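You operate a simulated robot arm through the tools that you are given. There is no shell and no other tool.

The job below is to be done with a simulated two-armed robot. You get a single attempt, and the scene is never put back.

JOB
Knock shelf A's two filters flush with the corner block.
Fine: slide the block clear of them and push the shelf in again.

Only the result counts: the job must be done as asked and must still hold three seconds after the hand-in. Knocking over, shifting, dropping, spilling or breaking anything else fails it.

ROBOT AND FRAMES
Two 6-joint arms with two-finger parallel grippers on one trunk that stands fixed in place. Base frame: the origin is at the foot of the trunk, x ahead of it, y to its left, z up. Units: mm, degrees, N and s.
The left shoulder is at [80, 216, 1457], the right one opposite. With the tool pointing down near the work surface each hand reaches from about 100 to 680 mm from the base axis, measured 20 degrees to its own side. Payload 3.43 kg a hand.
Tool frame (each hand has its own): the origin (TCP) lies between the finger pads and is the grasp point; the fingertips stand 30 mm ahead of it; z points along the fingers, y is the line along which they close. Largest opening 94 mm; finger width 28, thickness 10; the body of the gripper, 50 by 96 mm, starts 55 mm behind the TCP.
Orientation is that of the tool frame in the base frame, as a unit quaternion [x, y, z, w]. With the fingers straight down and closing along the base's y, the tool's x points along the base's -x, its y along +y and its z along -z.

CONTROLS
- The arms move only by the tool send_rows. It takes "left_motion", "right_motion" or both (then of equal length, played together; a hand with none holds still); each is one flat list of numbers, 6 for each row, row after row: the shift along the base's x, y, z in units of 300 mm (1.0 is 300 mm), then the turn, a rotation vector about the base's x, y, z in units of 180 degrees (1.0 is 180 degrees). In form: [tx, ty, tz, rx, ry, rz, tx, ty, tz, rx, ry, rz, ...]. A call has 1 to 20 rows; each row is the pose to reach, as a shift and turn from the pose commanded when the call began. "left_claw" and "right_claw" are, for a hand that has rows, the opening, from 0 (shut) to 1 (fully open), set as the call begins (left out, the last holds). A call with a number of a shift or a turn outside -1 to 1 is refused whole. Each row takes 0.2 s and may step no farther than 50 mm and 8.6 degrees from the row before; otherwise, or with a gripper value out of range, the whole call is refused. Where a pose cannot be reached the arm comes as near as it can. A force on the tool above 70 N (or 10 N above the force at the start of the call, whichever is more), or a blocked arm, ends the call early, and 0.2 s more pass. Each finger travels about 72 mm/s and halts on what it meets, pressing with about 24 N; the grip force reading is that of the motor and also rises with nothing between the fingers. The clock runs only during rows and for 0.2 s after the last one: add rows that repeat a pose to give the fingers time. It gives the time, the measured TCP pose, the force on the tool (base axes), the opening and the grip force at its end, in the units of the frame above (readings bear some noise), with the torque about the TCP (base axes, N m) and any sound that the robot's microphone picked up.
- Cameras (640 x 400 px; columns grow to the right, rows downward): "scene" is now at [105.2, -14.9, 1610.4]; the picture's right is [-0.22, -0.98, 0.00], its down [-0.78, 0.18, -0.60] and it looks along [0.59, -0.13, -0.80] (base axes); focal length 330 px, centre (320, 200). "left" rides on the left gripper at [76, -14, -102] in its tool frame; the picture's right is [0.18, 0.98, 0.00], its down [-0.75, 0.14, -0.64] and it looks along [-0.63, 0.12, 0.77] (tool axes); focal length 243 px, centre (320, 200). "right" rides on the right gripper at [76, 14, -103] in its tool frame; the picture's right is [-0.18, 0.98, 0.00], its down [-0.75, -0.14, -0.64] and it looks along [-0.63, -0.12, 0.77] (tool axes); focal length 243 px, centre (320, 200). There is no depth. A picture from a camera that has moved, and an enlarged one, comes with that camera's place and axes in the base frame and with its lens.
- camera(camera): a new picture of that camera. The clock stands still meanwhile.
- raise_lower(by): slides the trunk up (or, below 0, down) by that many mm; the arms and the scene camera ride with it, the base frame stays. It gives what a move gives, with no picture.
- head_to(pan, tilt): turns the head with the scene camera to pan (to the left, within 86 degrees either way) and tilt (down, from -29 to 69), counted from straight ahead of the robot. It gives what a move gives.
- zoom(camera, box): a new picture of the part [left, top, right, bottom] of that camera's present view, enlarged. The clock stands still meanwhile.
- close_job(): hands the job in; it is judged then, once.

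Nothing tells you positions but the pictures and the camera data. Unless the task says otherwise, let go and move clear before handing in.

The tools are called after ">>>" as name(argument=value, ...) on one line, values as JSON. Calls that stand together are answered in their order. send_rows: Moves the arms, as the interface text tells. Its arguments: {"type":"object","properties":{"left_motion":{"type":"array"},"left_claw":{"type":"number"},"right_motion":{"type":"array"},"right_claw":{"type":"number"}},"required":[]} The other tools are called the same way: raise_lower (by) moves the trunk up or down; head_to (pan, tilt) turns the head that bears the scene camera; camera (camera) takes a picture; zoom (camera, box) takes an enlarged picture of a part of a camera's view; close_job () hands the job in.

At the start:

```text
clock: 0.0
left_eef_pos: [590.6, 203.3, 950.1]
left_orientation: [0.0, 1.0, 0.0, -0.001]
left_wrist_force: [-0.5, -0.1, 0.0]
left_ft_torque: [0.03, -0.02, 0.05]
left_width: 93.8
left_grip_force: 0.2
right_eef_pos: [533.6, -340.3, 912.2]
right_orientation: [0.0, 1.0, 0.0, 0.0]
right_wrist_force: [0.5, -0.4, 0.1]
right_ft_torque: [0.01, 0.01, 0.0]
right_width: 94.0
right_grip_force: 0.1
trunk travel left (down, up): [-686.0, 154.0]
head pan, tilt (commanded): [-12.8, 53.0]
```

scene: 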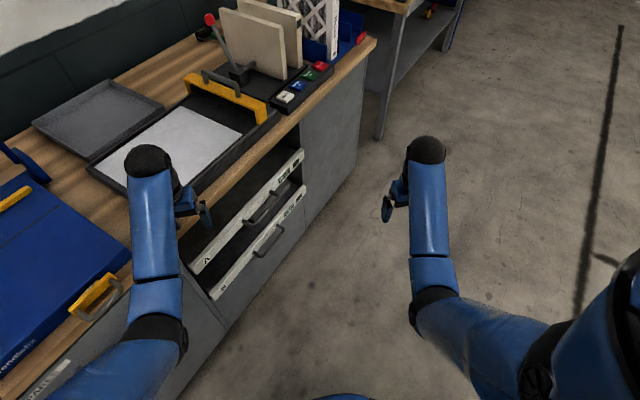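
right: 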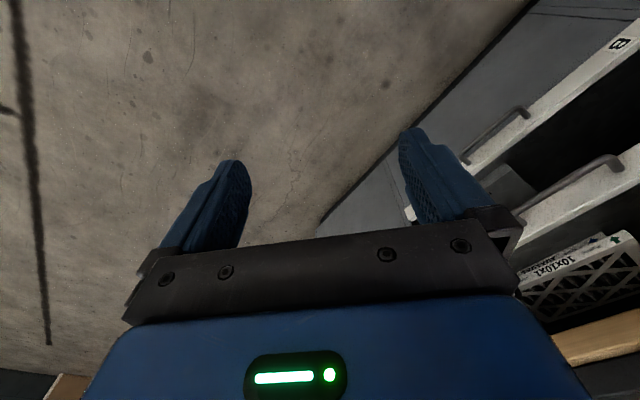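
left: 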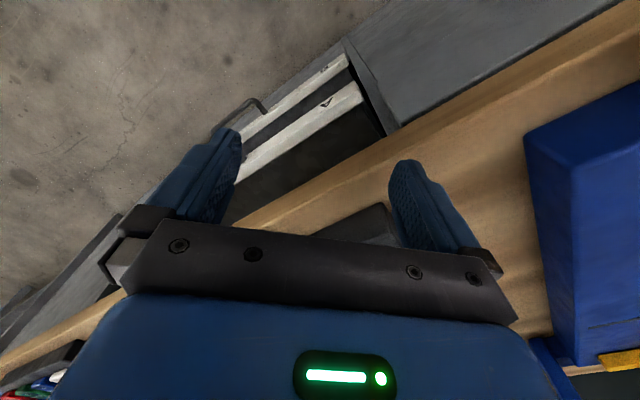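

I see a workbench standing at an angle, with two pull-out shelves, A above B, in its front; a filter marked 10x10x1 shows in the right hand's camera. I'll look closer at the scene before I move.

>>> zoom(camera="scene", box=[160, 100, 400, 320])

>>> zoom(camera="right", box=[400, 0, 640, 400])

>>> zoom(camera="scene", box=[160, 0, 400, 130])

>>> zoom(camera="left", box=[200, 20, 520, 260])

```text
1.82 times, centred on (280, 210) of scene
camera zoom: at [105.2, -14.9, 1610.4], right [-0.22, -0.98, 0.0], down [-0.78, 0.18, -0.6], along [0.59, -0.13, -0.8], focal length 599 px, centre (393, 182)
```

zoom: 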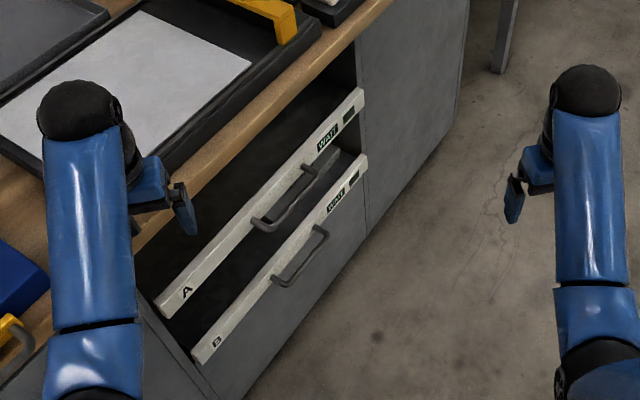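

```text
1.00 times, centred on (520, 200) of right (not enlarged: the box is as wide or as high as the picture)
camera zoom: at [457.2, -326.3, 1015.9], right [0.18, 0.98, 0.0], down [0.75, -0.14, 0.64], along [0.63, -0.12, -0.77], focal length 243 px, centre (120, 200)
```

zoom: 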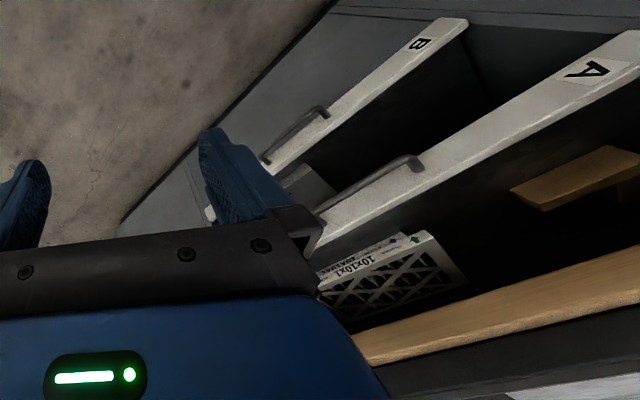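

```text
2.67 times, centred on (280, 65) of scene
camera zoom: at [105.2, -14.9, 1610.4], right [-0.22, -0.98, 0.0], down [-0.78, 0.18, -0.6], along [0.59, -0.13, -0.8], focal length 879 px, centre (427, 560)
```

zoom: 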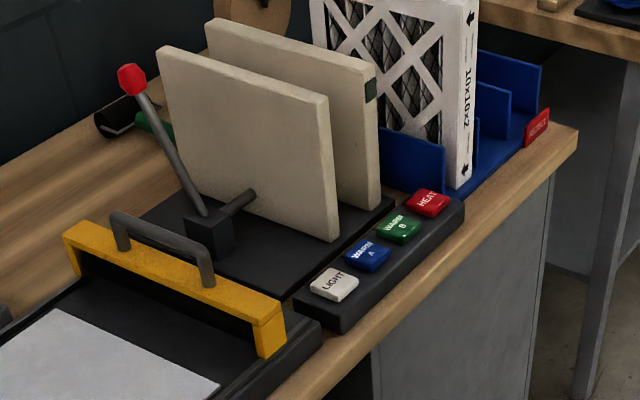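

```text
1.67 times, centred on (360, 140) of left
camera zoom: at [513.8, 189.4, 1053.0], right [-0.18, 0.98, 0.0], down [0.75, 0.14, 0.64], along [0.63, 0.12, -0.77], focal length 404 px, centre (253, 300)
```

zoom: 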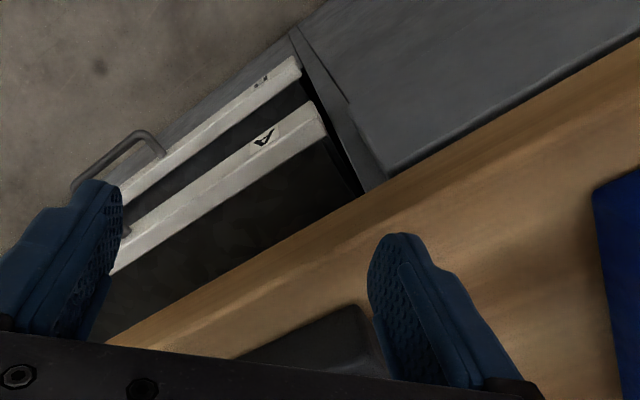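

Triangulating, shelf A's front lies near [628, 220, 695] at its left end and runs about 45° toward [920, -65], so the bench front faces the robot on a diagonal. I'll turn the head to see more of the bench.

>>> head_to(pan=0, tilt=40)

>>> camera(camera="scene")

>>> head_to(pan=30, tilt=50)

>>> camera(camera="scene")

```text
clock: 0.8
left_eef_pos: [590.4, 203.3, 949.8]
left_orientation: [0.0, 1.0, 0.001, 0.001]
left_wrist_force: [-0.3, 0.4, -0.2]
left_ft_torque: [0.04, 0.02, 0.0]
left_width: 93.8
left_grip_force: 0.1
right_eef_pos: [534.2, -340.5, 913.3]
right_orientation: [0.0, 1.0, 0.001, 0.0]
right_wrist_force: [-0.9, -0.9, 0.0]
right_ft_torque: [0.02, -0.01, -0.01]
right_width: 94.0
right_grip_force: 0.0
trunk travel left (down, up): [-686.0, 154.0]
head pan, tilt (commanded): [0.0, 40.0]
```

```text
taken
camera scene: at [117.8, 1.5, 1628.4], right [0.0, -1.0, 0.0], down [-0.64, 0.0, -0.77], along [0.77, 0.0, -0.64], focal length 330 px, centre (320, 200)
```

scene: 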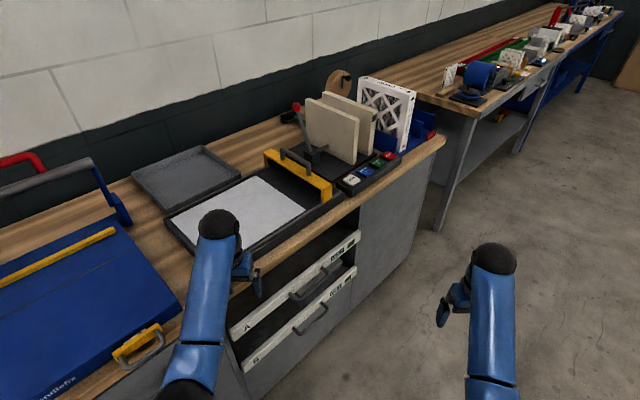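

```text
clock: 1.7
left_eef_pos: [590.0, 203.2, 950.1]
left_orientation: [0.0, 1.0, 0.0, 0.0]
left_wrist_force: [0.3, 0.1, -0.2]
left_ft_torque: [-0.03, 0.0, 0.02]
left_width: 94.3
left_grip_force: 0.0
right_eef_pos: [533.3, -340.3, 913.7]
right_orientation: [0.0, 1.0, -0.001, 0.001]
right_wrist_force: [-0.2, 0.4, 0.1]
right_ft_torque: [0.0, 0.05, -0.03]
right_width: 93.7
right_grip_force: 0.0
trunk travel left (down, up): [-686.0, 154.0]
head pan, tilt (commanded): [30.0, 50.0]
```

```text
taken
camera scene: at [99.5, 40.1, 1614.3], right [0.5, -0.87, 0.0], down [-0.66, -0.38, -0.64], along [0.56, 0.32, -0.77], focal length 330 px, centre (320, 200)
```

scene: 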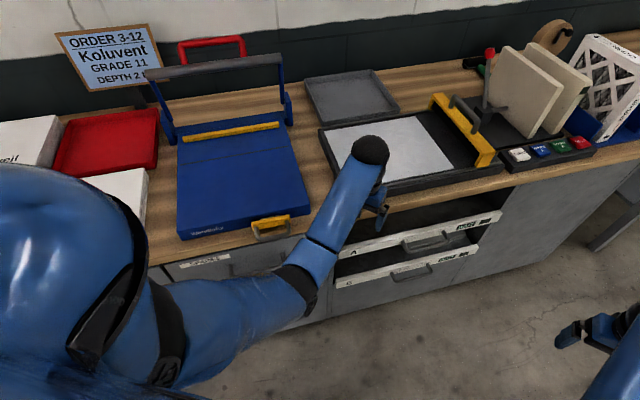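

The bench has clutter that must stay put (a press, trays, filter racks, an order sign). I'll read the sign and draw the left arm back for a clearer view of the shelf.

>>> zoom(camera="scene", box=[40, 10, 200, 110])

>>> send_rows(left_motion=[-0.12, 0, 0.05, 0, 0, 0, -0.25, 0, 0.1, 0, 0, 0, -0.4, 0, 0.15, 0, 0, 0, -0.55, 0, 0.17, 0, 0, 0, -0.65, 0, 0.17, 0, 0, 0])

>>> camera(camera="scene")

>>> camera(camera="left")

```text
4.00 times, centred on (120, 60) of scene
camera zoom: at [99.5, 40.1, 1614.3], right [0.5, -0.87, 0.0], down [-0.66, -0.38, -0.64], along [0.56, 0.32, -0.77], focal length 1319 px, centre (1120, 760)
```

zoom: 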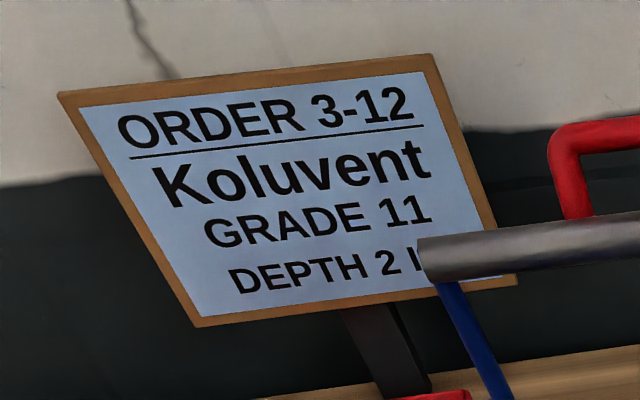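

```text
clock: 2.9
left_eef_pos: [402.8, 199.1, 892.9]
left_orientation: [0.001, 1.0, 0.0, 0.007]
left_wrist_force: [-0.3, 0.1, 0.2]
left_ft_torque: [0.01, -0.04, 0.0]
left_width: 94.0
left_grip_force: 0.0
left hand out of reach, approached as far as the arm can: row 1, 2, 3, 4, 5
right_eef_pos: [532.4, -340.3, 914.8]
right_orientation: [-0.001, 1.0, 0.0, 0.001]
right_wrist_force: [-0.5, 0.9, 0.6]
right_ft_torque: [-0.02, 0.0, 0.03]
right_width: 93.8
right_grip_force: 0.0
trunk travel left (down, up): [-686.0, 154.0]
head pan, tilt (commanded): [30.0, 50.0]
```

```text
taken
camera scene: at [96.4, 40.1, 1614.6], right [0.5, -0.87, 0.0], down [-0.66, -0.38, -0.64], along [0.56, 0.32, -0.77], focal length 330 px, centre (320, 200)
```

scene: 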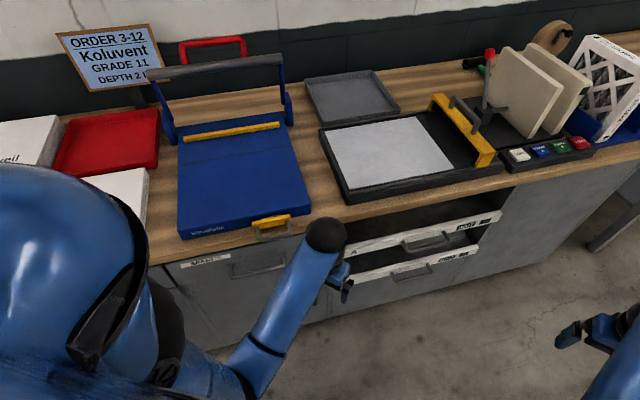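

```text
taken
camera left: at [324.5, 185.9, 993.7], right [-0.18, 0.98, 0.0], down [0.74, 0.14, 0.65], along [0.64, 0.12, -0.76], focal length 243 px, centre (320, 200)
```

left: 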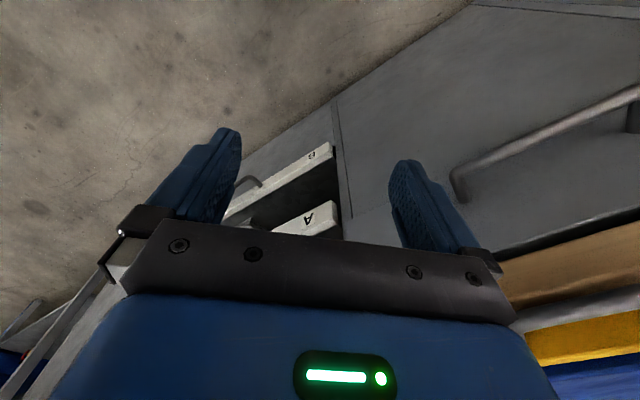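

The sign concerns another order, so I'll leave it. Both hands hang clear in front of the bench, so I'll lower the trunk to look into shelf A from the front.

>>> raise_lower(by=-350)

>>> head_to(pan=5, tilt=35)

>>> camera(camera="scene")

>>> camera(camera="right")

>>> camera(camera="left")

```text
clock: 6.3
left_eef_pos: [403.8, 200.8, 540.7]
left_orientation: [0.001, 1.0, 0.0, 0.006]
left_wrist_force: [-0.1, 0.0, 0.4]
left_ft_torque: [0.0, -0.02, -0.02]
left_width: 93.9
left_grip_force: 0.0
right_eef_pos: [534.0, -339.9, 563.4]
right_orientation: [0.0, 1.0, -0.001, 0.0]
right_wrist_force: [-0.2, -0.7, -0.3]
right_ft_torque: [-0.02, -0.02, 0.01]
right_width: 94.3
right_grip_force: 0.1
trunk travel left (down, up): [-336.0, 504.0]
head pan, tilt (commanded): [30.0, 50.0]
```

```text
clock: 7.2
left_eef_pos: [404.5, 199.4, 541.3]
left_orientation: [0.001, 1.0, 0.0, 0.005]
left_wrist_force: [0.0, -0.6, -0.6]
left_ft_torque: [0.03, 0.01, 0.0]
left_width: 94.0
left_grip_force: 0.1
right_eef_pos: [533.1, -340.4, 563.1]
right_orientation: [0.0, 1.0, 0.0, 0.0]
right_wrist_force: [0.2, -0.1, 0.1]
right_ft_torque: [-0.02, -0.01, -0.02]
right_width: 94.0
right_grip_force: 0.0
trunk travel left (down, up): [-336.0, 504.0]
head pan, tilt (commanded): [5.0, 35.0]
```

```text
taken
camera scene: at [120.4, 9.3, 1286.0], right [0.09, -1.0, 0.0], down [-0.57, -0.05, -0.82], along [0.82, 0.07, -0.57], focal length 330 px, centre (320, 200)
```

scene: 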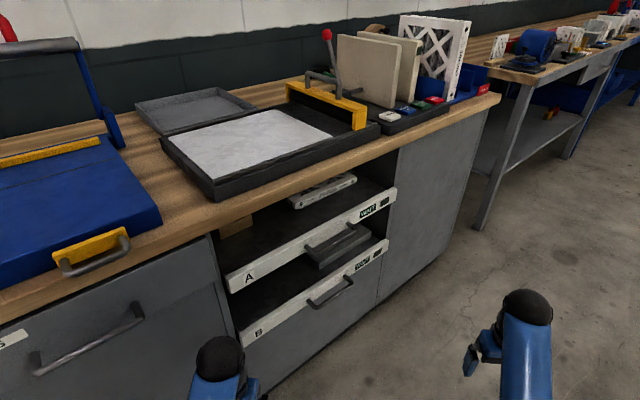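

```text
taken
camera right: at [457.1, -326.3, 665.9], right [0.18, 0.98, 0.0], down [0.75, -0.14, 0.64], along [0.63, -0.12, -0.77], focal length 243 px, centre (320, 200)
```

right: 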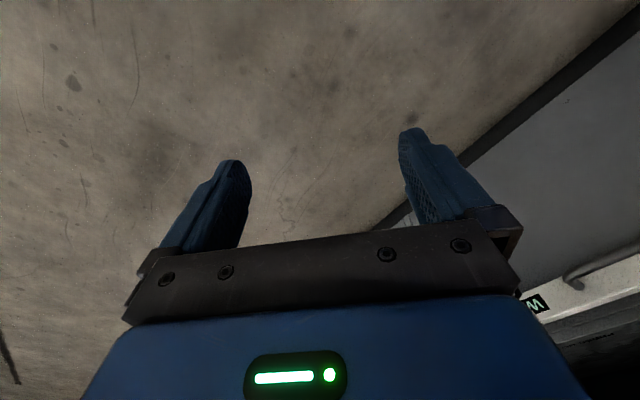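

```text
taken
camera left: at [326.8, 185.9, 642.9], right [-0.18, 0.98, 0.0], down [0.75, 0.14, 0.65], along [0.64, 0.12, -0.76], focal length 243 px, centre (320, 200)
```

left: 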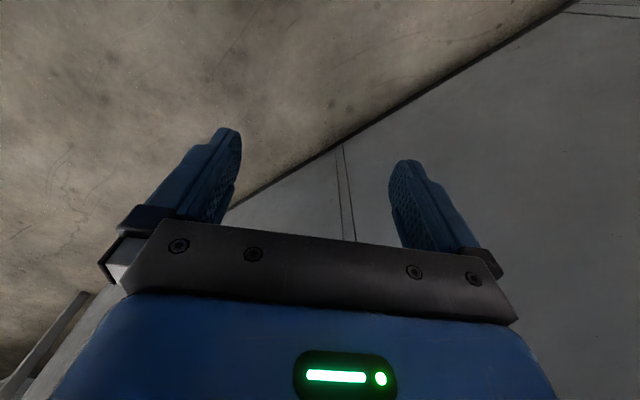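

Now the inside of shelf A shows: filters lying flat at the right and a brown block at the left rear. I'll zoom in, then lower the trunk more.

>>> zoom(camera="scene", box=[190, 150, 430, 350])

>>> raise_lower(by=-200)

>>> head_to(pan=5, tilt=25)

>>> camera(camera="scene")

>>> zoom(camera="scene", box=[190, 100, 430, 300])

```text
2.00 times, centred on (310, 250) of scene
camera zoom: at [120.4, 9.3, 1286.0], right [0.09, -1.0, 0.0], down [-0.57, -0.05, -0.82], along [0.82, 0.07, -0.57], focal length 659 px, centre (340, 100)
```

zoom: 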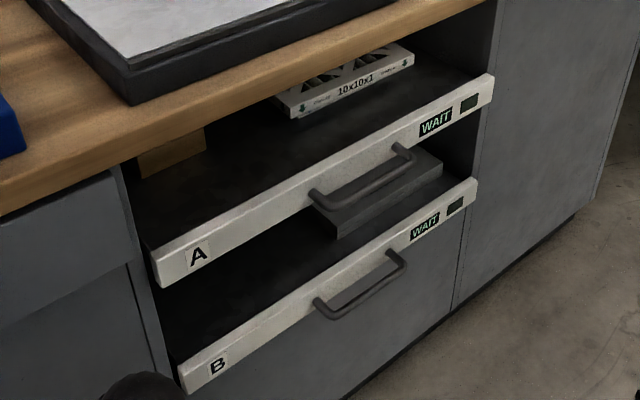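

```text
clock: 9.4
left_eef_pos: [404.8, 199.5, 341.1]
left_orientation: [0.0, 1.0, 0.0, 0.005]
left_wrist_force: [0.0, 0.1, 0.1]
left_ft_torque: [-0.01, -0.01, 0.01]
left_width: 93.9
left_grip_force: 0.1
right_eef_pos: [534.3, -340.4, 363.3]
right_orientation: [0.0, 1.0, 0.001, 0.0]
right_wrist_force: [-0.5, 0.9, 0.4]
right_ft_torque: [0.0, 0.01, 0.01]
right_width: 94.0
right_grip_force: 0.0
trunk travel left (down, up): [-136.0, 704.0]
head pan, tilt (commanded): [5.0, 35.0]
```

```text
clock: 10.1
left_eef_pos: [404.9, 200.2, 342.5]
left_orientation: [0.0, 1.0, 0.0, 0.006]
left_wrist_force: [-0.2, 0.5, 0.5]
left_ft_torque: [-0.02, 0.01, 0.0]
left_width: 93.8
left_grip_force: 0.0
right_eef_pos: [533.4, -340.1, 362.3]
right_orientation: [0.001, 1.0, 0.0, 0.0]
right_wrist_force: [-0.4, -0.2, 0.3]
right_ft_torque: [-0.01, 0.01, 0.01]
right_width: 93.8
right_grip_force: 0.1
trunk travel left (down, up): [-136.0, 704.0]
head pan, tilt (commanded): [5.0, 25.0]
```

```text
taken
camera scene: at [124.4, 9.6, 1101.8], right [0.09, -1.0, 0.0], down [-0.42, -0.04, -0.91], along [0.9, 0.08, -0.42], focal length 330 px, centre (320, 200)
```

scene: 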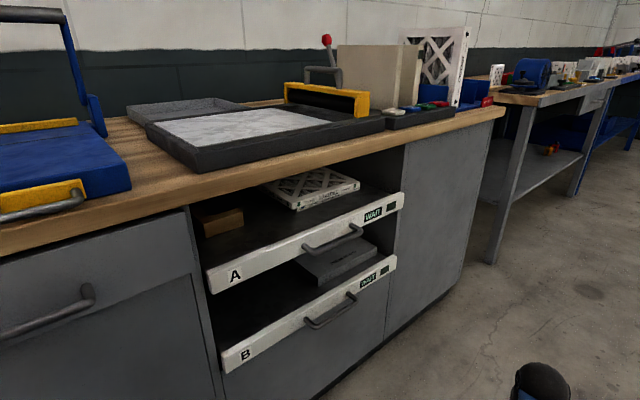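

```text
2.00 times, centred on (310, 200) of scene
camera zoom: at [124.4, 9.6, 1101.8], right [0.09, -1.0, 0.0], down [-0.42, -0.04, -0.91], along [0.9, 0.08, -0.42], focal length 659 px, centre (340, 200)
```

zoom: 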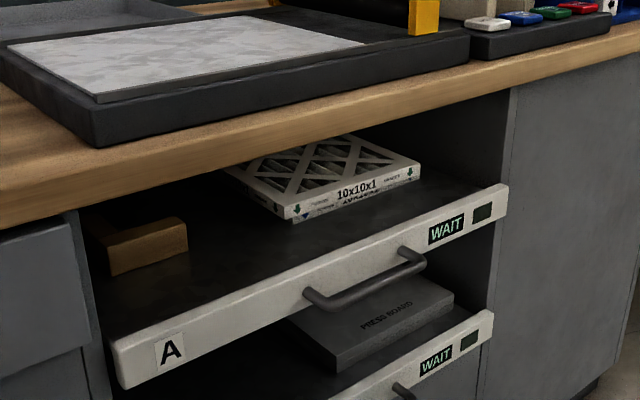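

Two 10x10x1 filters lie stacked askew on shelf A at the right; the wooden corner block sits at its left. I'll lower the trunk fully to see right under the bench top.

>>> raise_lower(by=-136)

>>> head_to(pan=0, tilt=18)

>>> camera(camera="scene")

>>> zoom(camera="scene", box=[170, 130, 410, 280])

>>> zoom(camera="scene", box=[240, 150, 360, 225])

>>> zoom(camera="scene", box=[170, 170, 290, 245])

```text
clock: 11.7
left_eef_pos: [405.6, 198.9, 222.5]
left_orientation: [0.001, 1.0, 0.004, 0.011]
left_wrist_force: [-0.2, 0.3, -0.2]
left_ft_torque: [-0.03, 0.01, 0.01]
left_width: 94.1
left_grip_force: 0.0
right_eef_pos: [532.9, -341.7, 241.6]
right_orientation: [0.0, 1.0, 0.004, 0.005]
right_wrist_force: [-0.2, 0.8, 0.0]
right_ft_torque: [0.02, -0.02, 0.02]
right_width: 94.1
right_grip_force: 0.1
trunk travel left (down, up): [0.0, 840.0]
head pan, tilt (commanded): [5.0, 25.0]
```

```text
clock: 12.4
left_eef_pos: [404.3, 198.0, 222.3]
left_orientation: [0.0, 1.0, 0.005, 0.012]
left_wrist_force: [-0.3, -0.6, 0.6]
left_ft_torque: [0.01, 0.03, -0.03]
left_width: 94.1
left_grip_force: 0.1
right_eef_pos: [532.7, -342.4, 238.0]
right_orientation: [0.0, 1.0, 0.005, 0.004]
right_wrist_force: [-0.5, 0.4, 0.5]
right_ft_torque: [-0.01, 0.02, -0.03]
right_width: 94.1
right_grip_force: 0.0
trunk travel left (down, up): [0.0, 840.0]
head pan, tilt (commanded): [0.0, 18.0]
```

```text
taken
camera scene: at [119.0, -8.7, 988.8], right [0.0, -1.0, -0.01], down [-0.3, 0.01, -0.95], along [0.95, 0.0, -0.3], focal length 330 px, centre (320, 200)
```

scene: 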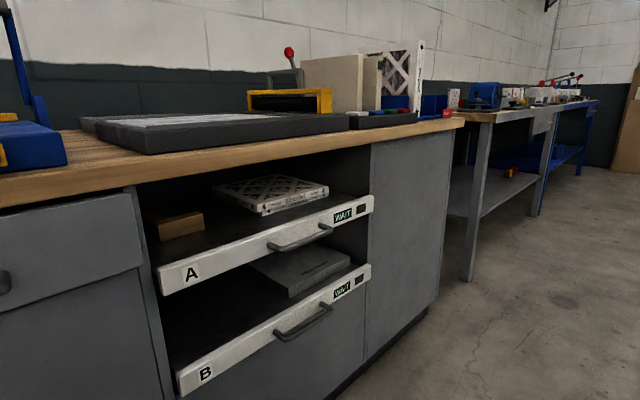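

```text
2.67 times, centred on (290, 205) of scene
camera zoom: at [119.0, -8.7, 988.8], right [0.0, -1.0, -0.01], down [-0.3, 0.01, -0.95], along [0.95, 0.0, -0.3], focal length 879 px, centre (400, 187)
```

zoom: 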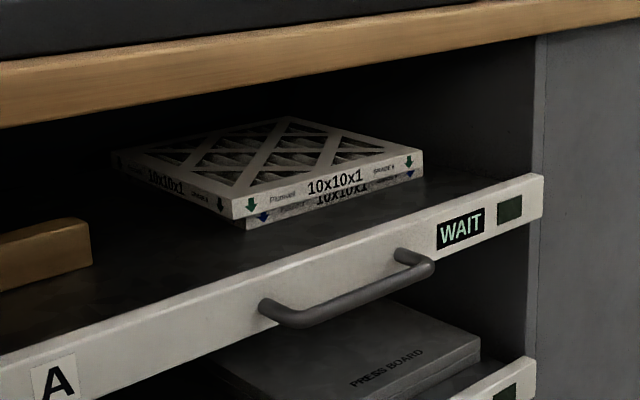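

```text
5.33 times, centred on (300, 188) of scene
camera zoom: at [119.0, -8.7, 988.8], right [0.0, -1.0, -0.01], down [-0.3, 0.01, -0.95], along [0.95, 0.0, -0.3], focal length 1758 px, centre (427, 267)
```

zoom: 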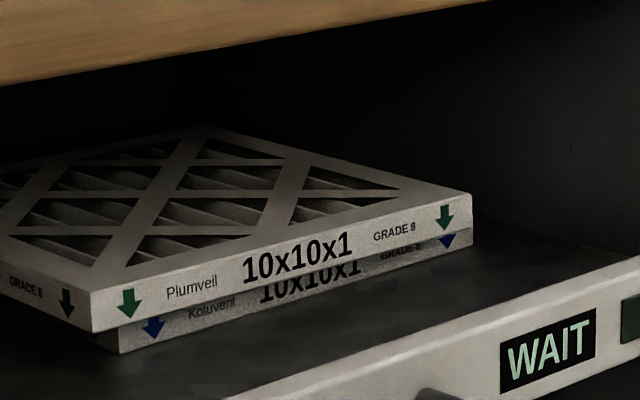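

```text
5.33 times, centred on (230, 208) of scene
camera zoom: at [119.0, -8.7, 988.8], right [0.0, -1.0, -0.01], down [-0.3, 0.01, -0.95], along [0.95, 0.0, -0.3], focal length 1758 px, centre (800, 160)
```

zoom: 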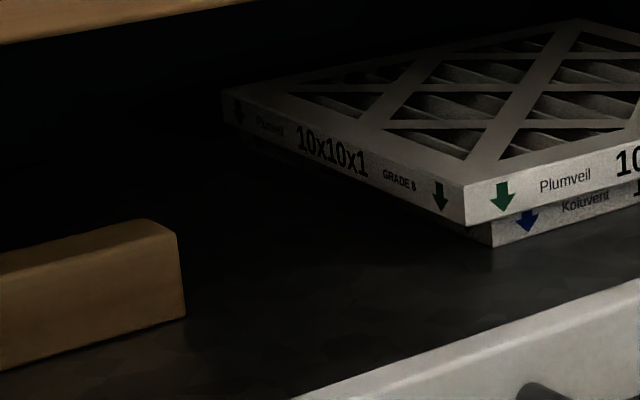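

It's dark inside, but the top filter (Plumveil) and the bottom one (Koluvent) are clearly offset, and the L-block lies about 150 mm to their left. I'll raise the trunk a little off its end stop and look at the shelf's ends to judge how far it is pulled out.

>>> raise_lower(by=60)

>>> head_to(pan=10, tilt=20)

>>> camera(camera="scene")

>>> zoom(camera="scene", box=[180, 180, 300, 255])

>>> zoom(camera="scene", box=[360, 130, 480, 205])

>>> zoom(camera="scene", box=[180, 220, 300, 295])

```text
clock: 13.4
left_eef_pos: [404.6, 199.9, 265.2]
left_orientation: [0.0, 1.0, 0.001, 0.006]
left_wrist_force: [0.2, 0.5, -0.5]
left_ft_torque: [-0.03, 0.01, -0.01]
left_width: 94.1
left_grip_force: 0.1
right_eef_pos: [533.6, -341.8, 287.8]
right_orientation: [0.0, 1.0, 0.0, 0.0]
right_wrist_force: [-0.3, 1.0, -0.5]
right_ft_torque: [-0.03, 0.0, -0.01]
right_width: 94.0
right_grip_force: 0.1
trunk travel left (down, up): [-60.0, 780.0]
head pan, tilt (commanded): [0.0, 18.0]
```

```text
clock: 14.1
left_eef_pos: [404.3, 200.5, 265.1]
left_orientation: [0.0, 1.0, 0.0, 0.007]
left_wrist_force: [-0.2, 0.2, -0.2]
left_ft_torque: [0.0, 0.0, 0.0]
left_width: 94.1
left_grip_force: 0.1
right_eef_pos: [534.6, -340.6, 287.0]
right_orientation: [0.0, 1.0, 0.0, 0.0]
right_wrist_force: [-0.2, -0.1, 0.5]
right_ft_torque: [0.02, -0.01, 0.05]
right_width: 93.9
right_grip_force: 0.0
trunk travel left (down, up): [-60.0, 780.0]
head pan, tilt (commanded): [10.0, 20.0]
```

```text
taken
camera scene: at [124.3, 17.7, 1033.9], right [0.17, -0.98, 0.0], down [-0.34, -0.06, -0.94], along [0.93, 0.16, -0.34], focal length 330 px, centre (320, 200)
```

scene: 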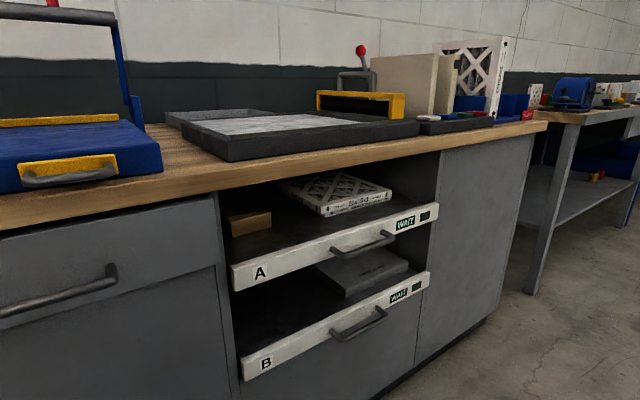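

```text
5.33 times, centred on (240, 218) of scene
camera zoom: at [124.3, 17.7, 1033.9], right [0.17, -0.98, 0.0], down [-0.34, -0.06, -0.94], along [0.93, 0.16, -0.34], focal length 1758 px, centre (747, 107)
```

zoom: 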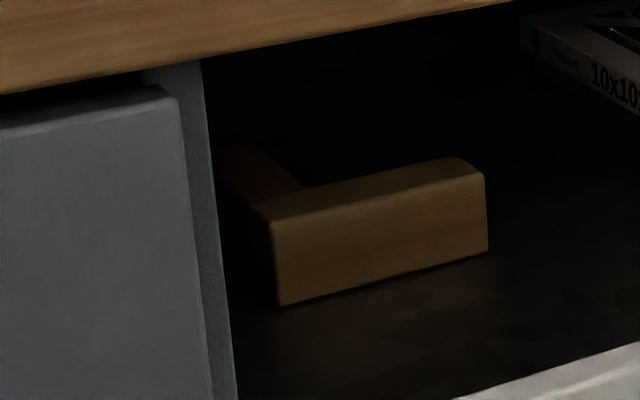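

```text
5.33 times, centred on (420, 168) of scene
camera zoom: at [124.3, 17.7, 1033.9], right [0.17, -0.98, 0.0], down [-0.34, -0.06, -0.94], along [0.93, 0.16, -0.34], focal length 1758 px, centre (-213, 373)
```

zoom: 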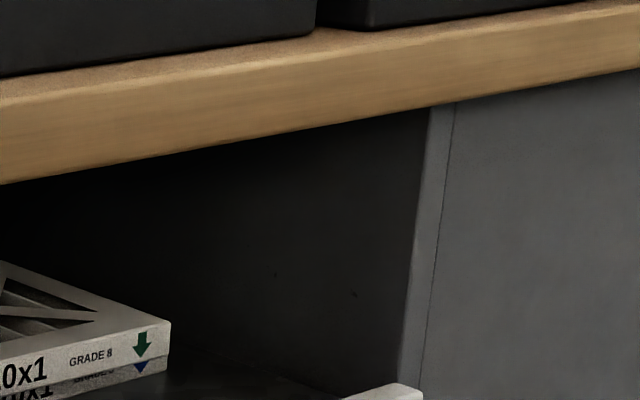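

```text
5.33 times, centred on (240, 258) of scene
camera zoom: at [124.3, 17.7, 1033.9], right [0.17, -0.98, 0.0], down [-0.34, -0.06, -0.94], along [0.93, 0.16, -0.34], focal length 1758 px, centre (747, -107)
```

zoom: 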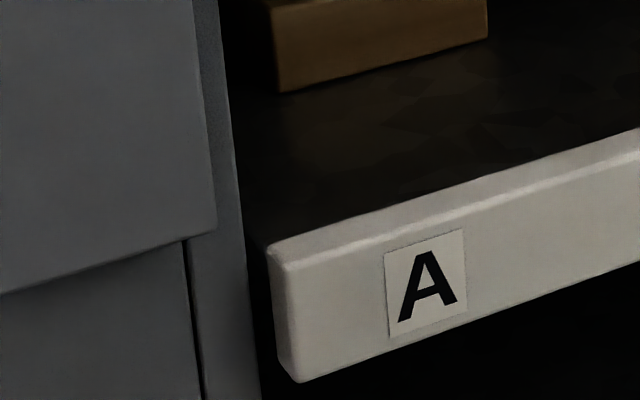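

Reading the views together, in bench coordinates u (along the front) and w (into it): shelf A's front is at w≈602 and its handle bar near w≈565, z≈690. The L-block's legs (about 100×28×40 mm) face the filters' front-left corner. My plan is to pull the shelf out by its handle with the right hand and use the block to square the stack, so first I'll look at the filters and raise the trunk.

>>> zoom(camera="scene", box=[265, 160, 405, 247])

>>> raise_lower(by=200)

>>> send_rows(left_motion=[-0.05, 0.1, 0, 0, 0, 0, -0.1, 0.2, 0, 0, 0, 0, -0.15, 0.3, 0, 0, 0, 0], right_motion=[0, 0, 0.15, 0, 0, 0, 0, 0, 0.3, 0, 0, 0, 0, 0, 0.4, 0, 0, 0], right_claw=0.3)

>>> camera(camera="scene")

```text
4.57 times, centred on (335, 204) of scene
camera zoom: at [124.3, 17.7, 1033.9], right [0.17, -0.98, 0.0], down [-0.34, -0.06, -0.94], along [0.93, 0.16, -0.34], focal length 1507 px, centre (251, 184)
```

zoom: 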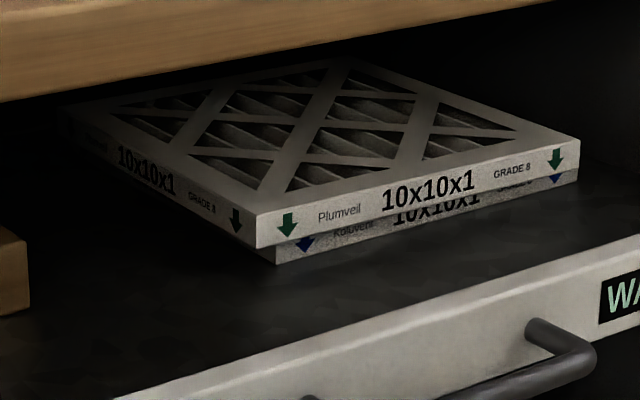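

```text
clock: 16.3
left_eef_pos: [404.3, 200.8, 465.3]
left_orientation: [0.0, 1.0, 0.0, 0.005]
left_wrist_force: [0.6, -0.1, 0.4]
left_ft_torque: [0.01, -0.03, 0.03]
left_width: 93.8
left_grip_force: 0.2
right_eef_pos: [533.2, -340.8, 486.7]
right_orientation: [0.0, 1.0, 0.0, 0.001]
right_wrist_force: [0.5, 0.0, -0.2]
right_ft_torque: [0.0, 0.01, 0.0]
right_width: 94.0
right_grip_force: 0.1
trunk travel left (down, up): [-260.0, 580.0]
head pan, tilt (commanded): [10.0, 20.0]
```

```text
clock: 17.1
left_eef_pos: [359.9, 290.5, 464.3]
left_orientation: [0.0, 1.0, 0.0, 0.007]
left_wrist_force: [0.0, -0.3, 0.1]
left_ft_torque: [0.03, 0.04, 0.02]
left_width: 93.9
left_grip_force: 0.1
right_eef_pos: [578.9, -350.6, 531.7]
right_orientation: [0.0, 1.0, 0.0, 0.0]
right_wrist_force: [1.0, -0.7, 0.0]
right_ft_torque: [-0.03, 0.02, 0.01]
right_width: 28.2
right_grip_force: 0.1
right hand out of reach, approached as far as the arm can: row 1, 2, 3
trunk travel left (down, up): [-260.0, 580.0]
head pan, tilt (commanded): [10.0, 20.0]
```

```text
taken
camera scene: at [124.2, 18.0, 1233.9], right [0.17, -0.98, 0.0], down [-0.34, -0.06, -0.94], along [0.93, 0.16, -0.34], focal length 330 px, centre (320, 200)
```

scene: 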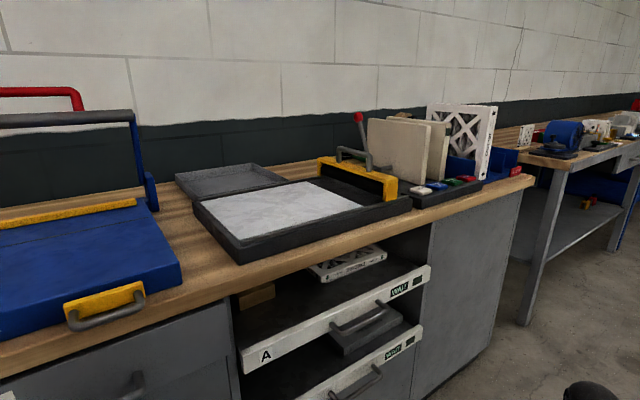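

The right hand cannot rise further while it points straight down, so I'll roll and tilt it toward the bench. First I'll turn it 45° so the fingers close across the handle bar.

>>> send_rows(right_motion=[0, 0, 0, 0, 0, -0.0417, 0, 0, 0, 0, 0, -0.0833, 0, 0, 0, 0, 0, -0.125, 0, 0, 0, 0, 0, -0.1667, 0, 0, 0, 0, 0, -0.2083, 0, 0, 0, 0, 0, -0.25])

```text
clock: 18.5
left_eef_pos: [360.6, 289.6, 465.0]
left_orientation: [0.0, 1.0, -0.001, 0.007]
left_wrist_force: [-0.2, 0.3, 0.2]
left_ft_torque: [0.05, 0.01, 0.01]
left_width: 94.2
left_grip_force: 0.1
right_eef_pos: [578.6, -352.2, 531.5]
right_orientation: [0.383, 0.924, 0.001, 0.0]
right_wrist_force: [0.1, -0.1, 0.1]
right_ft_torque: [-0.01, -0.01, 0.0]
right_width: 28.2
right_grip_force: 0.1
trunk travel left (down, up): [-260.0, 580.0]
head pan, tilt (commanded): [10.0, 20.0]
```

The roll worked exactly. Next I'll tilt the hand 60° toward the bench while I raise it and bring it in, keeping well short of the shelf fronts.

>>> send_rows(right_motion=[0.025, 0.058, 0.058, 0.02946, -0.02946, 0, 0.05, 0.117, 0.117, 0.05893, -0.05893, 0, 0.075, 0.175, 0.175, 0.08839, -0.08839, 0, 0.1, 0.233, 0.233, 0.11785, -0.11785, 0, 0.125, 0.292, 0.292, 0.14731, -0.14731, 0, 0.15, 0.35, 0.35, 0.17678, -0.17678, 0, 0.175, 0.408, 0.408, 0.20624, -0.20624, 0, 0.2, 0.467, 0.467, 0.2357, -0.2357, 0])

>>> camera(camera="right")

>>> camera(camera="scene")

```text
clock: 20.3
left_eef_pos: [360.6, 290.1, 465.9]
left_orientation: [0.0, 1.0, 0.0, 0.007]
left_wrist_force: [0.3, 0.2, 0.0]
left_ft_torque: [-0.01, -0.02, -0.03]
left_width: 93.7
left_grip_force: 0.1
right_eef_pos: [637.9, -212.5, 672.4]
right_orientation: [0.331, 0.8, 0.463, 0.192]
right_wrist_force: [0.0, 0.6, 0.2]
right_ft_torque: [-0.01, 0.03, 0.0]
right_width: 28.2
right_grip_force: 0.1
trunk travel left (down, up): [-260.0, 580.0]
head pan, tilt (commanded): [10.0, 20.0]
```

```text
taken
camera right: at [525.8, -217.1, 736.1], right [0.48, 0.22, 0.85], down [0.09, -0.98, 0.2], along [0.87, -0.02, -0.48], focal length 243 px, centre (320, 200)
```

right: 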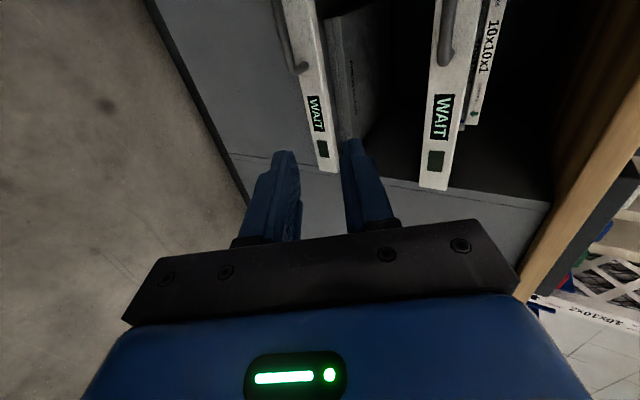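

```text
taken
camera scene: at [124.3, 17.9, 1233.9], right [0.17, -0.98, 0.0], down [-0.34, -0.06, -0.94], along [0.93, 0.16, -0.34], focal length 330 px, centre (320, 200)
```

scene: 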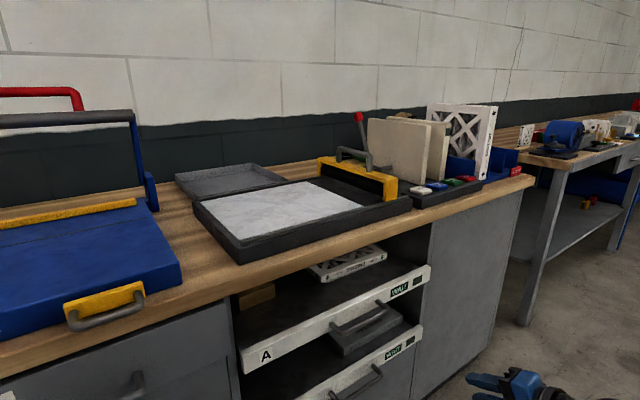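

All poses were reached. Now I'll bring the open fingers to a point about 85 mm short of the handle bar along the tilted approach, and look again.

>>> send_rows(right_motion=[0.0475, 0.101, 0.035, 0, 0, 0, 0.095, 0.202, 0.07, 0, 0, 0, 0.1425, 0.303, 0.105, 0, 0, 0, 0.19, 0.404, 0.14, 0, 0, 0, 0.2375, 0.505, 0.175, 0, 0, 0, 0.27, 0.58, 0.2, 0, 0, 0])

>>> camera(camera="right")

>>> head_to(pan=10, tilt=35)

>>> camera(camera="scene")

```text
clock: 21.7
left_eef_pos: [361.8, 289.6, 464.1]
left_orientation: [0.0, 1.0, 0.001, 0.006]
left_wrist_force: [0.3, 0.3, -0.2]
left_ft_torque: [0.02, 0.04, 0.02]
left_width: 94.1
left_grip_force: 0.1
right_eef_pos: [719.9, -39.6, 731.4]
right_orientation: [0.331, 0.8, 0.462, 0.191]
right_wrist_force: [-0.4, 0.3, 0.0]
right_ft_torque: [0.0, -0.04, -0.01]
right_width: 28.3
right_grip_force: 0.0
trunk travel left (down, up): [-260.0, 580.0]
head pan, tilt (commanded): [10.0, 20.0]
```

```text
taken
camera right: at [607.0, -43.0, 794.8], right [0.48, 0.22, 0.85], down [0.09, -0.98, 0.2], along [0.87, -0.02, -0.49], focal length 243 px, centre (320, 200)
```

right: 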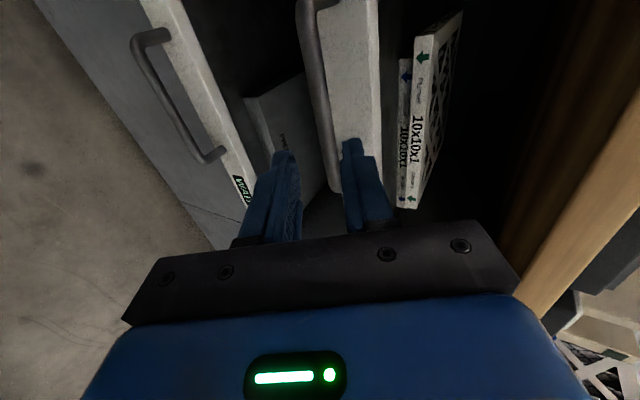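

```text
clock: 22.5
left_eef_pos: [361.1, 288.7, 464.9]
left_orientation: [0.0, 1.0, 0.0, 0.006]
left_wrist_force: [0.2, -0.2, 0.7]
left_ft_torque: [0.0, 0.04, -0.01]
left_width: 94.0
left_grip_force: 0.0
right_eef_pos: [719.7, -40.0, 731.2]
right_orientation: [0.332, 0.8, 0.463, 0.191]
right_wrist_force: [-0.2, -1.0, 0.3]
right_ft_torque: [0.03, 0.02, 0.0]
right_width: 28.3
right_grip_force: 0.1
trunk travel left (down, up): [-260.0, 580.0]
head pan, tilt (commanded): [10.0, 35.0]
```

```text
taken
camera scene: at [119.4, 17.0, 1210.1], right [0.17, -0.98, 0.0], down [-0.56, -0.1, -0.82], along [0.81, 0.14, -0.57], focal length 330 px, centre (320, 200)
```

scene: 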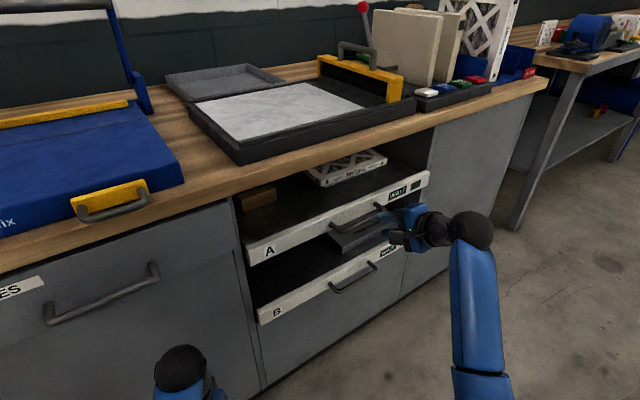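

The handle of shelf A shows between my fingers in the right camera. I'll zoom in both views to fix the bar's place precisely before closing in.

>>> zoom(camera="right", box=[220, 0, 460, 220])

>>> zoom(camera="scene", box=[310, 170, 450, 260])

```text
1.82 times, centred on (340, 110) of right
camera zoom: at [606.7, -43.7, 794.9], right [0.48, 0.22, 0.85], down [0.09, -0.98, 0.2], along [0.87, -0.02, -0.49], focal length 441 px, centre (284, 364)
```

zoom: 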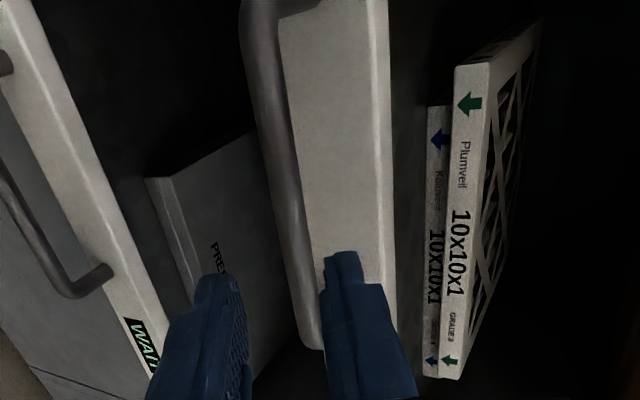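

```text
4.44 times, centred on (380, 215) of scene
camera zoom: at [119.4, 17.0, 1210.1], right [0.17, -0.98, 0.0], down [-0.56, -0.1, -0.82], along [0.81, 0.14, -0.57], focal length 1465 px, centre (53, 133)
```

zoom: 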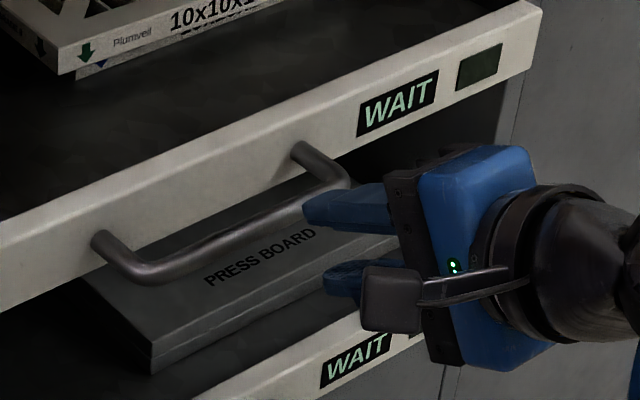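

The bar lies at about w=562, z=687, some 92 mm straight ahead of the right TCP. I'll advance 80 mm along the tool axis so the fingers straddle it, then check before closing.

>>> send_rows(right_motion=[0.0544, 0.0544, -0.0444, 0, 0, 0, 0.1089, 0.1089, -0.0889, 0, 0, 0, 0.1633, 0.1633, -0.1333, 0, 0, 0, 0.1633, 0.1633, -0.1333, 0, 0, 0])

>>> zoom(camera="right", box=[220, 0, 460, 220])

>>> zoom(camera="scene", box=[310, 160, 450, 250])

```text
clock: 23.5
left_eef_pos: [360.4, 288.9, 464.1]
left_orientation: [0.0, 1.0, 0.0, 0.007]
left_wrist_force: [0.4, 0.3, -0.4]
left_ft_torque: [-0.02, 0.0, 0.04]
left_width: 94.1
left_grip_force: 0.1
right_eef_pos: [768.4, 8.7, 691.0]
right_orientation: [0.331, 0.8, 0.462, 0.191]
right_wrist_force: [0.7, 0.0, 0.0]
right_ft_torque: [-0.04, 0.0, -0.01]
right_width: 28.3
right_grip_force: 0.0
trunk travel left (down, up): [-260.0, 580.0]
head pan, tilt (commanded): [10.0, 35.0]
```

```text
1.82 times, centred on (340, 110) of right
camera zoom: at [655.3, 5.4, 754.8], right [0.48, 0.22, 0.85], down [0.09, -0.98, 0.2], along [0.87, -0.02, -0.49], focal length 441 px, centre (284, 364)
```

zoom: 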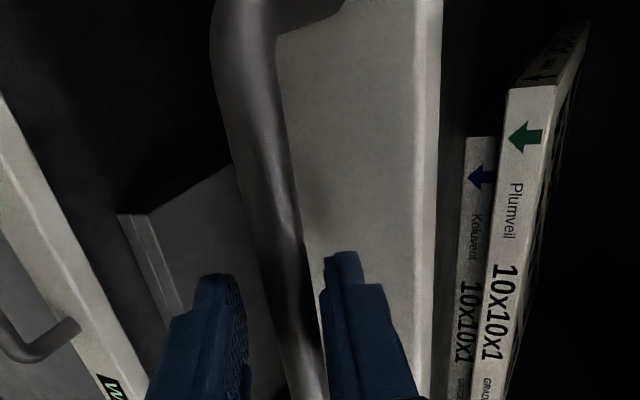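

```text
4.44 times, centred on (380, 205) of scene
camera zoom: at [119.2, 16.7, 1210.1], right [0.17, -0.98, 0.0], down [-0.56, -0.1, -0.82], along [0.81, 0.14, -0.57], focal length 1465 px, centre (53, 178)
```

zoom: 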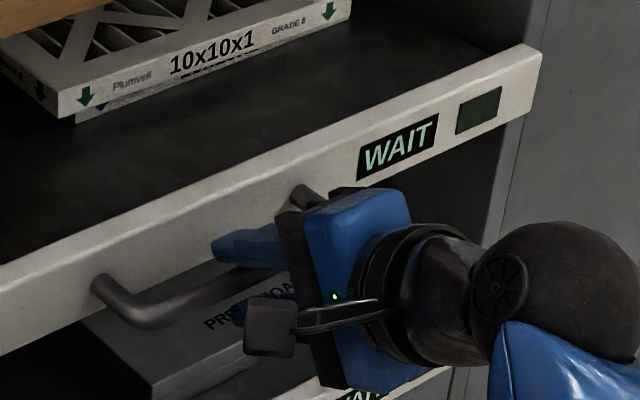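

The fingers straddle the bar. I'll close on it and begin with a gentle pull of 30 mm to see how the shelf responds.

>>> send_rows(right_motion=[0, 0, 0, 0, 0, 0, 0, 0, 0, 0, 0, 0, 0, 0, 0, 0, 0, 0], right_claw=0)

>>> send_rows(right_motion=[-0.0236, -0.0236, 0, 0, 0, 0, -0.0471, -0.0471, 0, 0, 0, 0, -0.0707, -0.0707, 0, 0, 0, 0])

>>> camera(camera="scene")

```text
clock: 24.3
left_eef_pos: [359.4, 289.4, 465.0]
left_orientation: [-0.001, 1.0, 0.0, 0.007]
left_wrist_force: [0.4, 0.4, -0.2]
left_ft_torque: [-0.03, 0.01, 0.02]
left_width: 94.0
left_grip_force: 0.1
right_eef_pos: [766.5, 9.4, 695.2]
right_orientation: [0.33, 0.799, 0.463, 0.194]
right_wrist_force: [4.8, -0.4, 13.9]
right_ft_torque: [0.07, -0.1, 0.62]
right_width: 13.8
right_grip_force: 45.2
trunk travel left (down, up): [-260.0, 580.0]
head pan, tilt (commanded): [10.0, 35.0]
```

```text
clock: 25.1
left_eef_pos: [358.7, 290.5, 466.3]
left_orientation: [0.0, 1.0, 0.0, 0.008]
left_wrist_force: [-0.1, 0.4, 0.6]
left_ft_torque: [0.0, -0.04, 0.01]
left_width: 94.0
left_grip_force: 0.1
right_eef_pos: [746.5, -10.8, 694.3]
right_orientation: [0.332, 0.798, 0.464, 0.194]
right_wrist_force: [5.4, -4.3, 22.6]
right_ft_torque: [0.35, -0.05, 0.87]
right_width: 13.8
right_grip_force: 44.9
trunk travel left (down, up): [-260.0, 580.0]
head pan, tilt (commanded): [10.0, 35.0]
```

```text
taken
camera scene: at [116.7, 16.0, 1210.5], right [0.17, -0.98, 0.0], down [-0.56, -0.1, -0.82], along [0.81, 0.14, -0.57], focal length 330 px, centre (320, 200)
```

scene: 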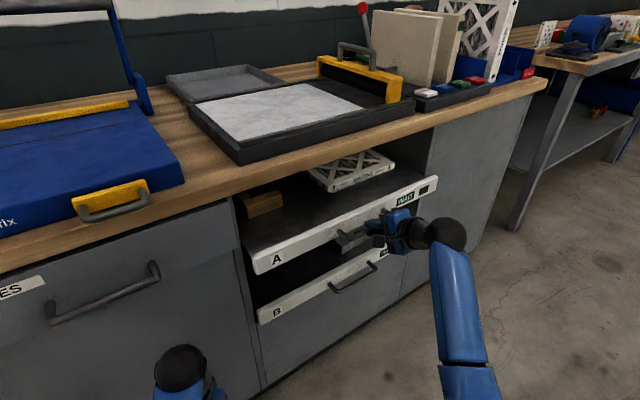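

The shelf followed the hand 28 mm out and its contents came along with it. I'll ease the upward strain by a few mm and keep pulling at a moderate speed.

>>> send_rows(right_motion=[-0.0354, -0.0354, 0.008, 0, 0, 0, -0.0707, -0.0707, 0.014, 0, 0, 0, -0.1061, -0.1061, 0.014, 0, 0, 0, -0.1414, -0.1414, 0.014, 0, 0, 0, -0.1768, -0.1768, 0.014, 0, 0, 0, -0.2121, -0.2121, 0.014, 0, 0, 0, -0.2475, -0.2475, 0.014, 0, 0, 0, -0.2828, -0.2828, 0.014, 0, 0, 0])

>>> camera(camera="scene")

```text
clock: 26.9
left_eef_pos: [361.3, 289.0, 464.3]
left_orientation: [0.0, 1.0, 0.0, 0.006]
left_wrist_force: [-0.1, 0.1, 0.0]
left_ft_torque: [0.01, -0.03, 0.03]
left_width: 94.0
left_grip_force: 0.0
right_eef_pos: [661.6, -96.3, 694.0]
right_orientation: [0.332, 0.801, 0.461, 0.19]
right_wrist_force: [6.5, -7.0, -3.7]
right_ft_torque: [-0.98, -1.03, -0.87]
right_width: 13.6
right_grip_force: 44.7
trunk travel left (down, up): [-260.0, 580.0]
head pan, tilt (commanded): [10.0, 35.0]
```

```text
taken
camera scene: at [120.5, 15.9, 1209.8], right [0.17, -0.98, 0.0], down [-0.57, -0.1, -0.82], along [0.81, 0.14, -0.57], focal length 330 px, centre (320, 200)
```

scene: 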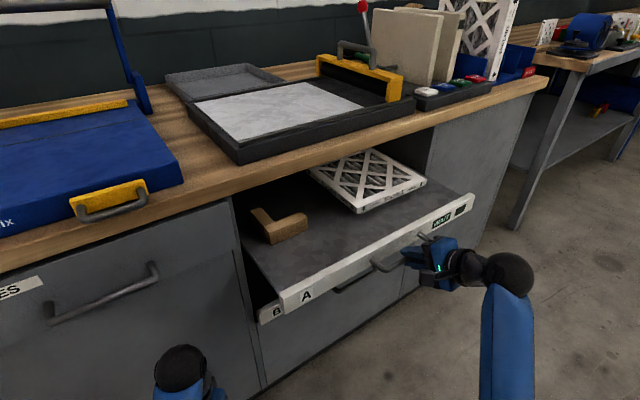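

The shelf is about 150 mm out and the L-block and filters now show clearly. I'll pull another 120 mm, watching the force for the end stop.

>>> send_rows(right_motion=[-0.0354, -0.0354, 0, 0, 0, 0, -0.0707, -0.0707, 0, 0, 0, 0, -0.1061, -0.1061, 0, 0, 0, 0, -0.1414, -0.1414, 0, 0, 0, 0, -0.1768, -0.1768, 0, 0, 0, 0, -0.2121, -0.2121, 0, 0, 0, 0, -0.2475, -0.2475, 0, 0, 0, 0, -0.2828, -0.2828, 0, 0, 0, 0])

>>> camera(camera="scene")

```text
clock: 28.7
left_eef_pos: [361.1, 289.1, 464.9]
left_orientation: [0.0, 1.0, 0.001, 0.006]
left_wrist_force: [-0.4, -0.6, 0.3]
left_ft_torque: [0.03, -0.02, 0.02]
left_width: 94.3
left_grip_force: 0.1
right_eef_pos: [577.8, -181.2, 694.6]
right_orientation: [0.333, 0.8, 0.463, 0.189]
right_wrist_force: [-1.0, -1.0, -14.2]
right_ft_torque: [-0.46, -0.42, 0.37]
right_width: 13.7
right_grip_force: 45.0
trunk travel left (down, up): [-260.0, 580.0]
head pan, tilt (commanded): [10.0, 35.0]
```

```text
taken
camera scene: at [120.6, 16.4, 1209.8], right [0.17, -0.98, 0.0], down [-0.57, -0.1, -0.82], along [0.81, 0.14, -0.57], focal length 330 px, centre (320, 200)
```

scene: 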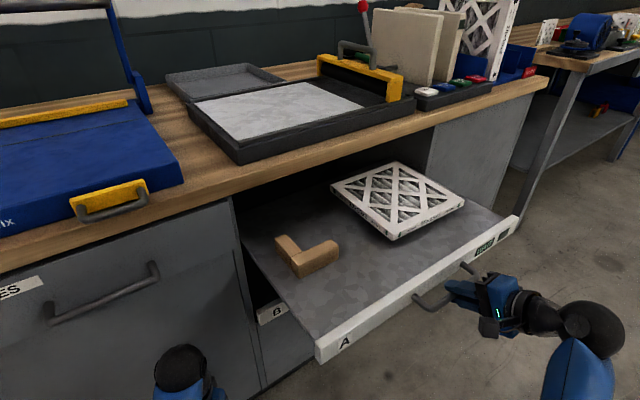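

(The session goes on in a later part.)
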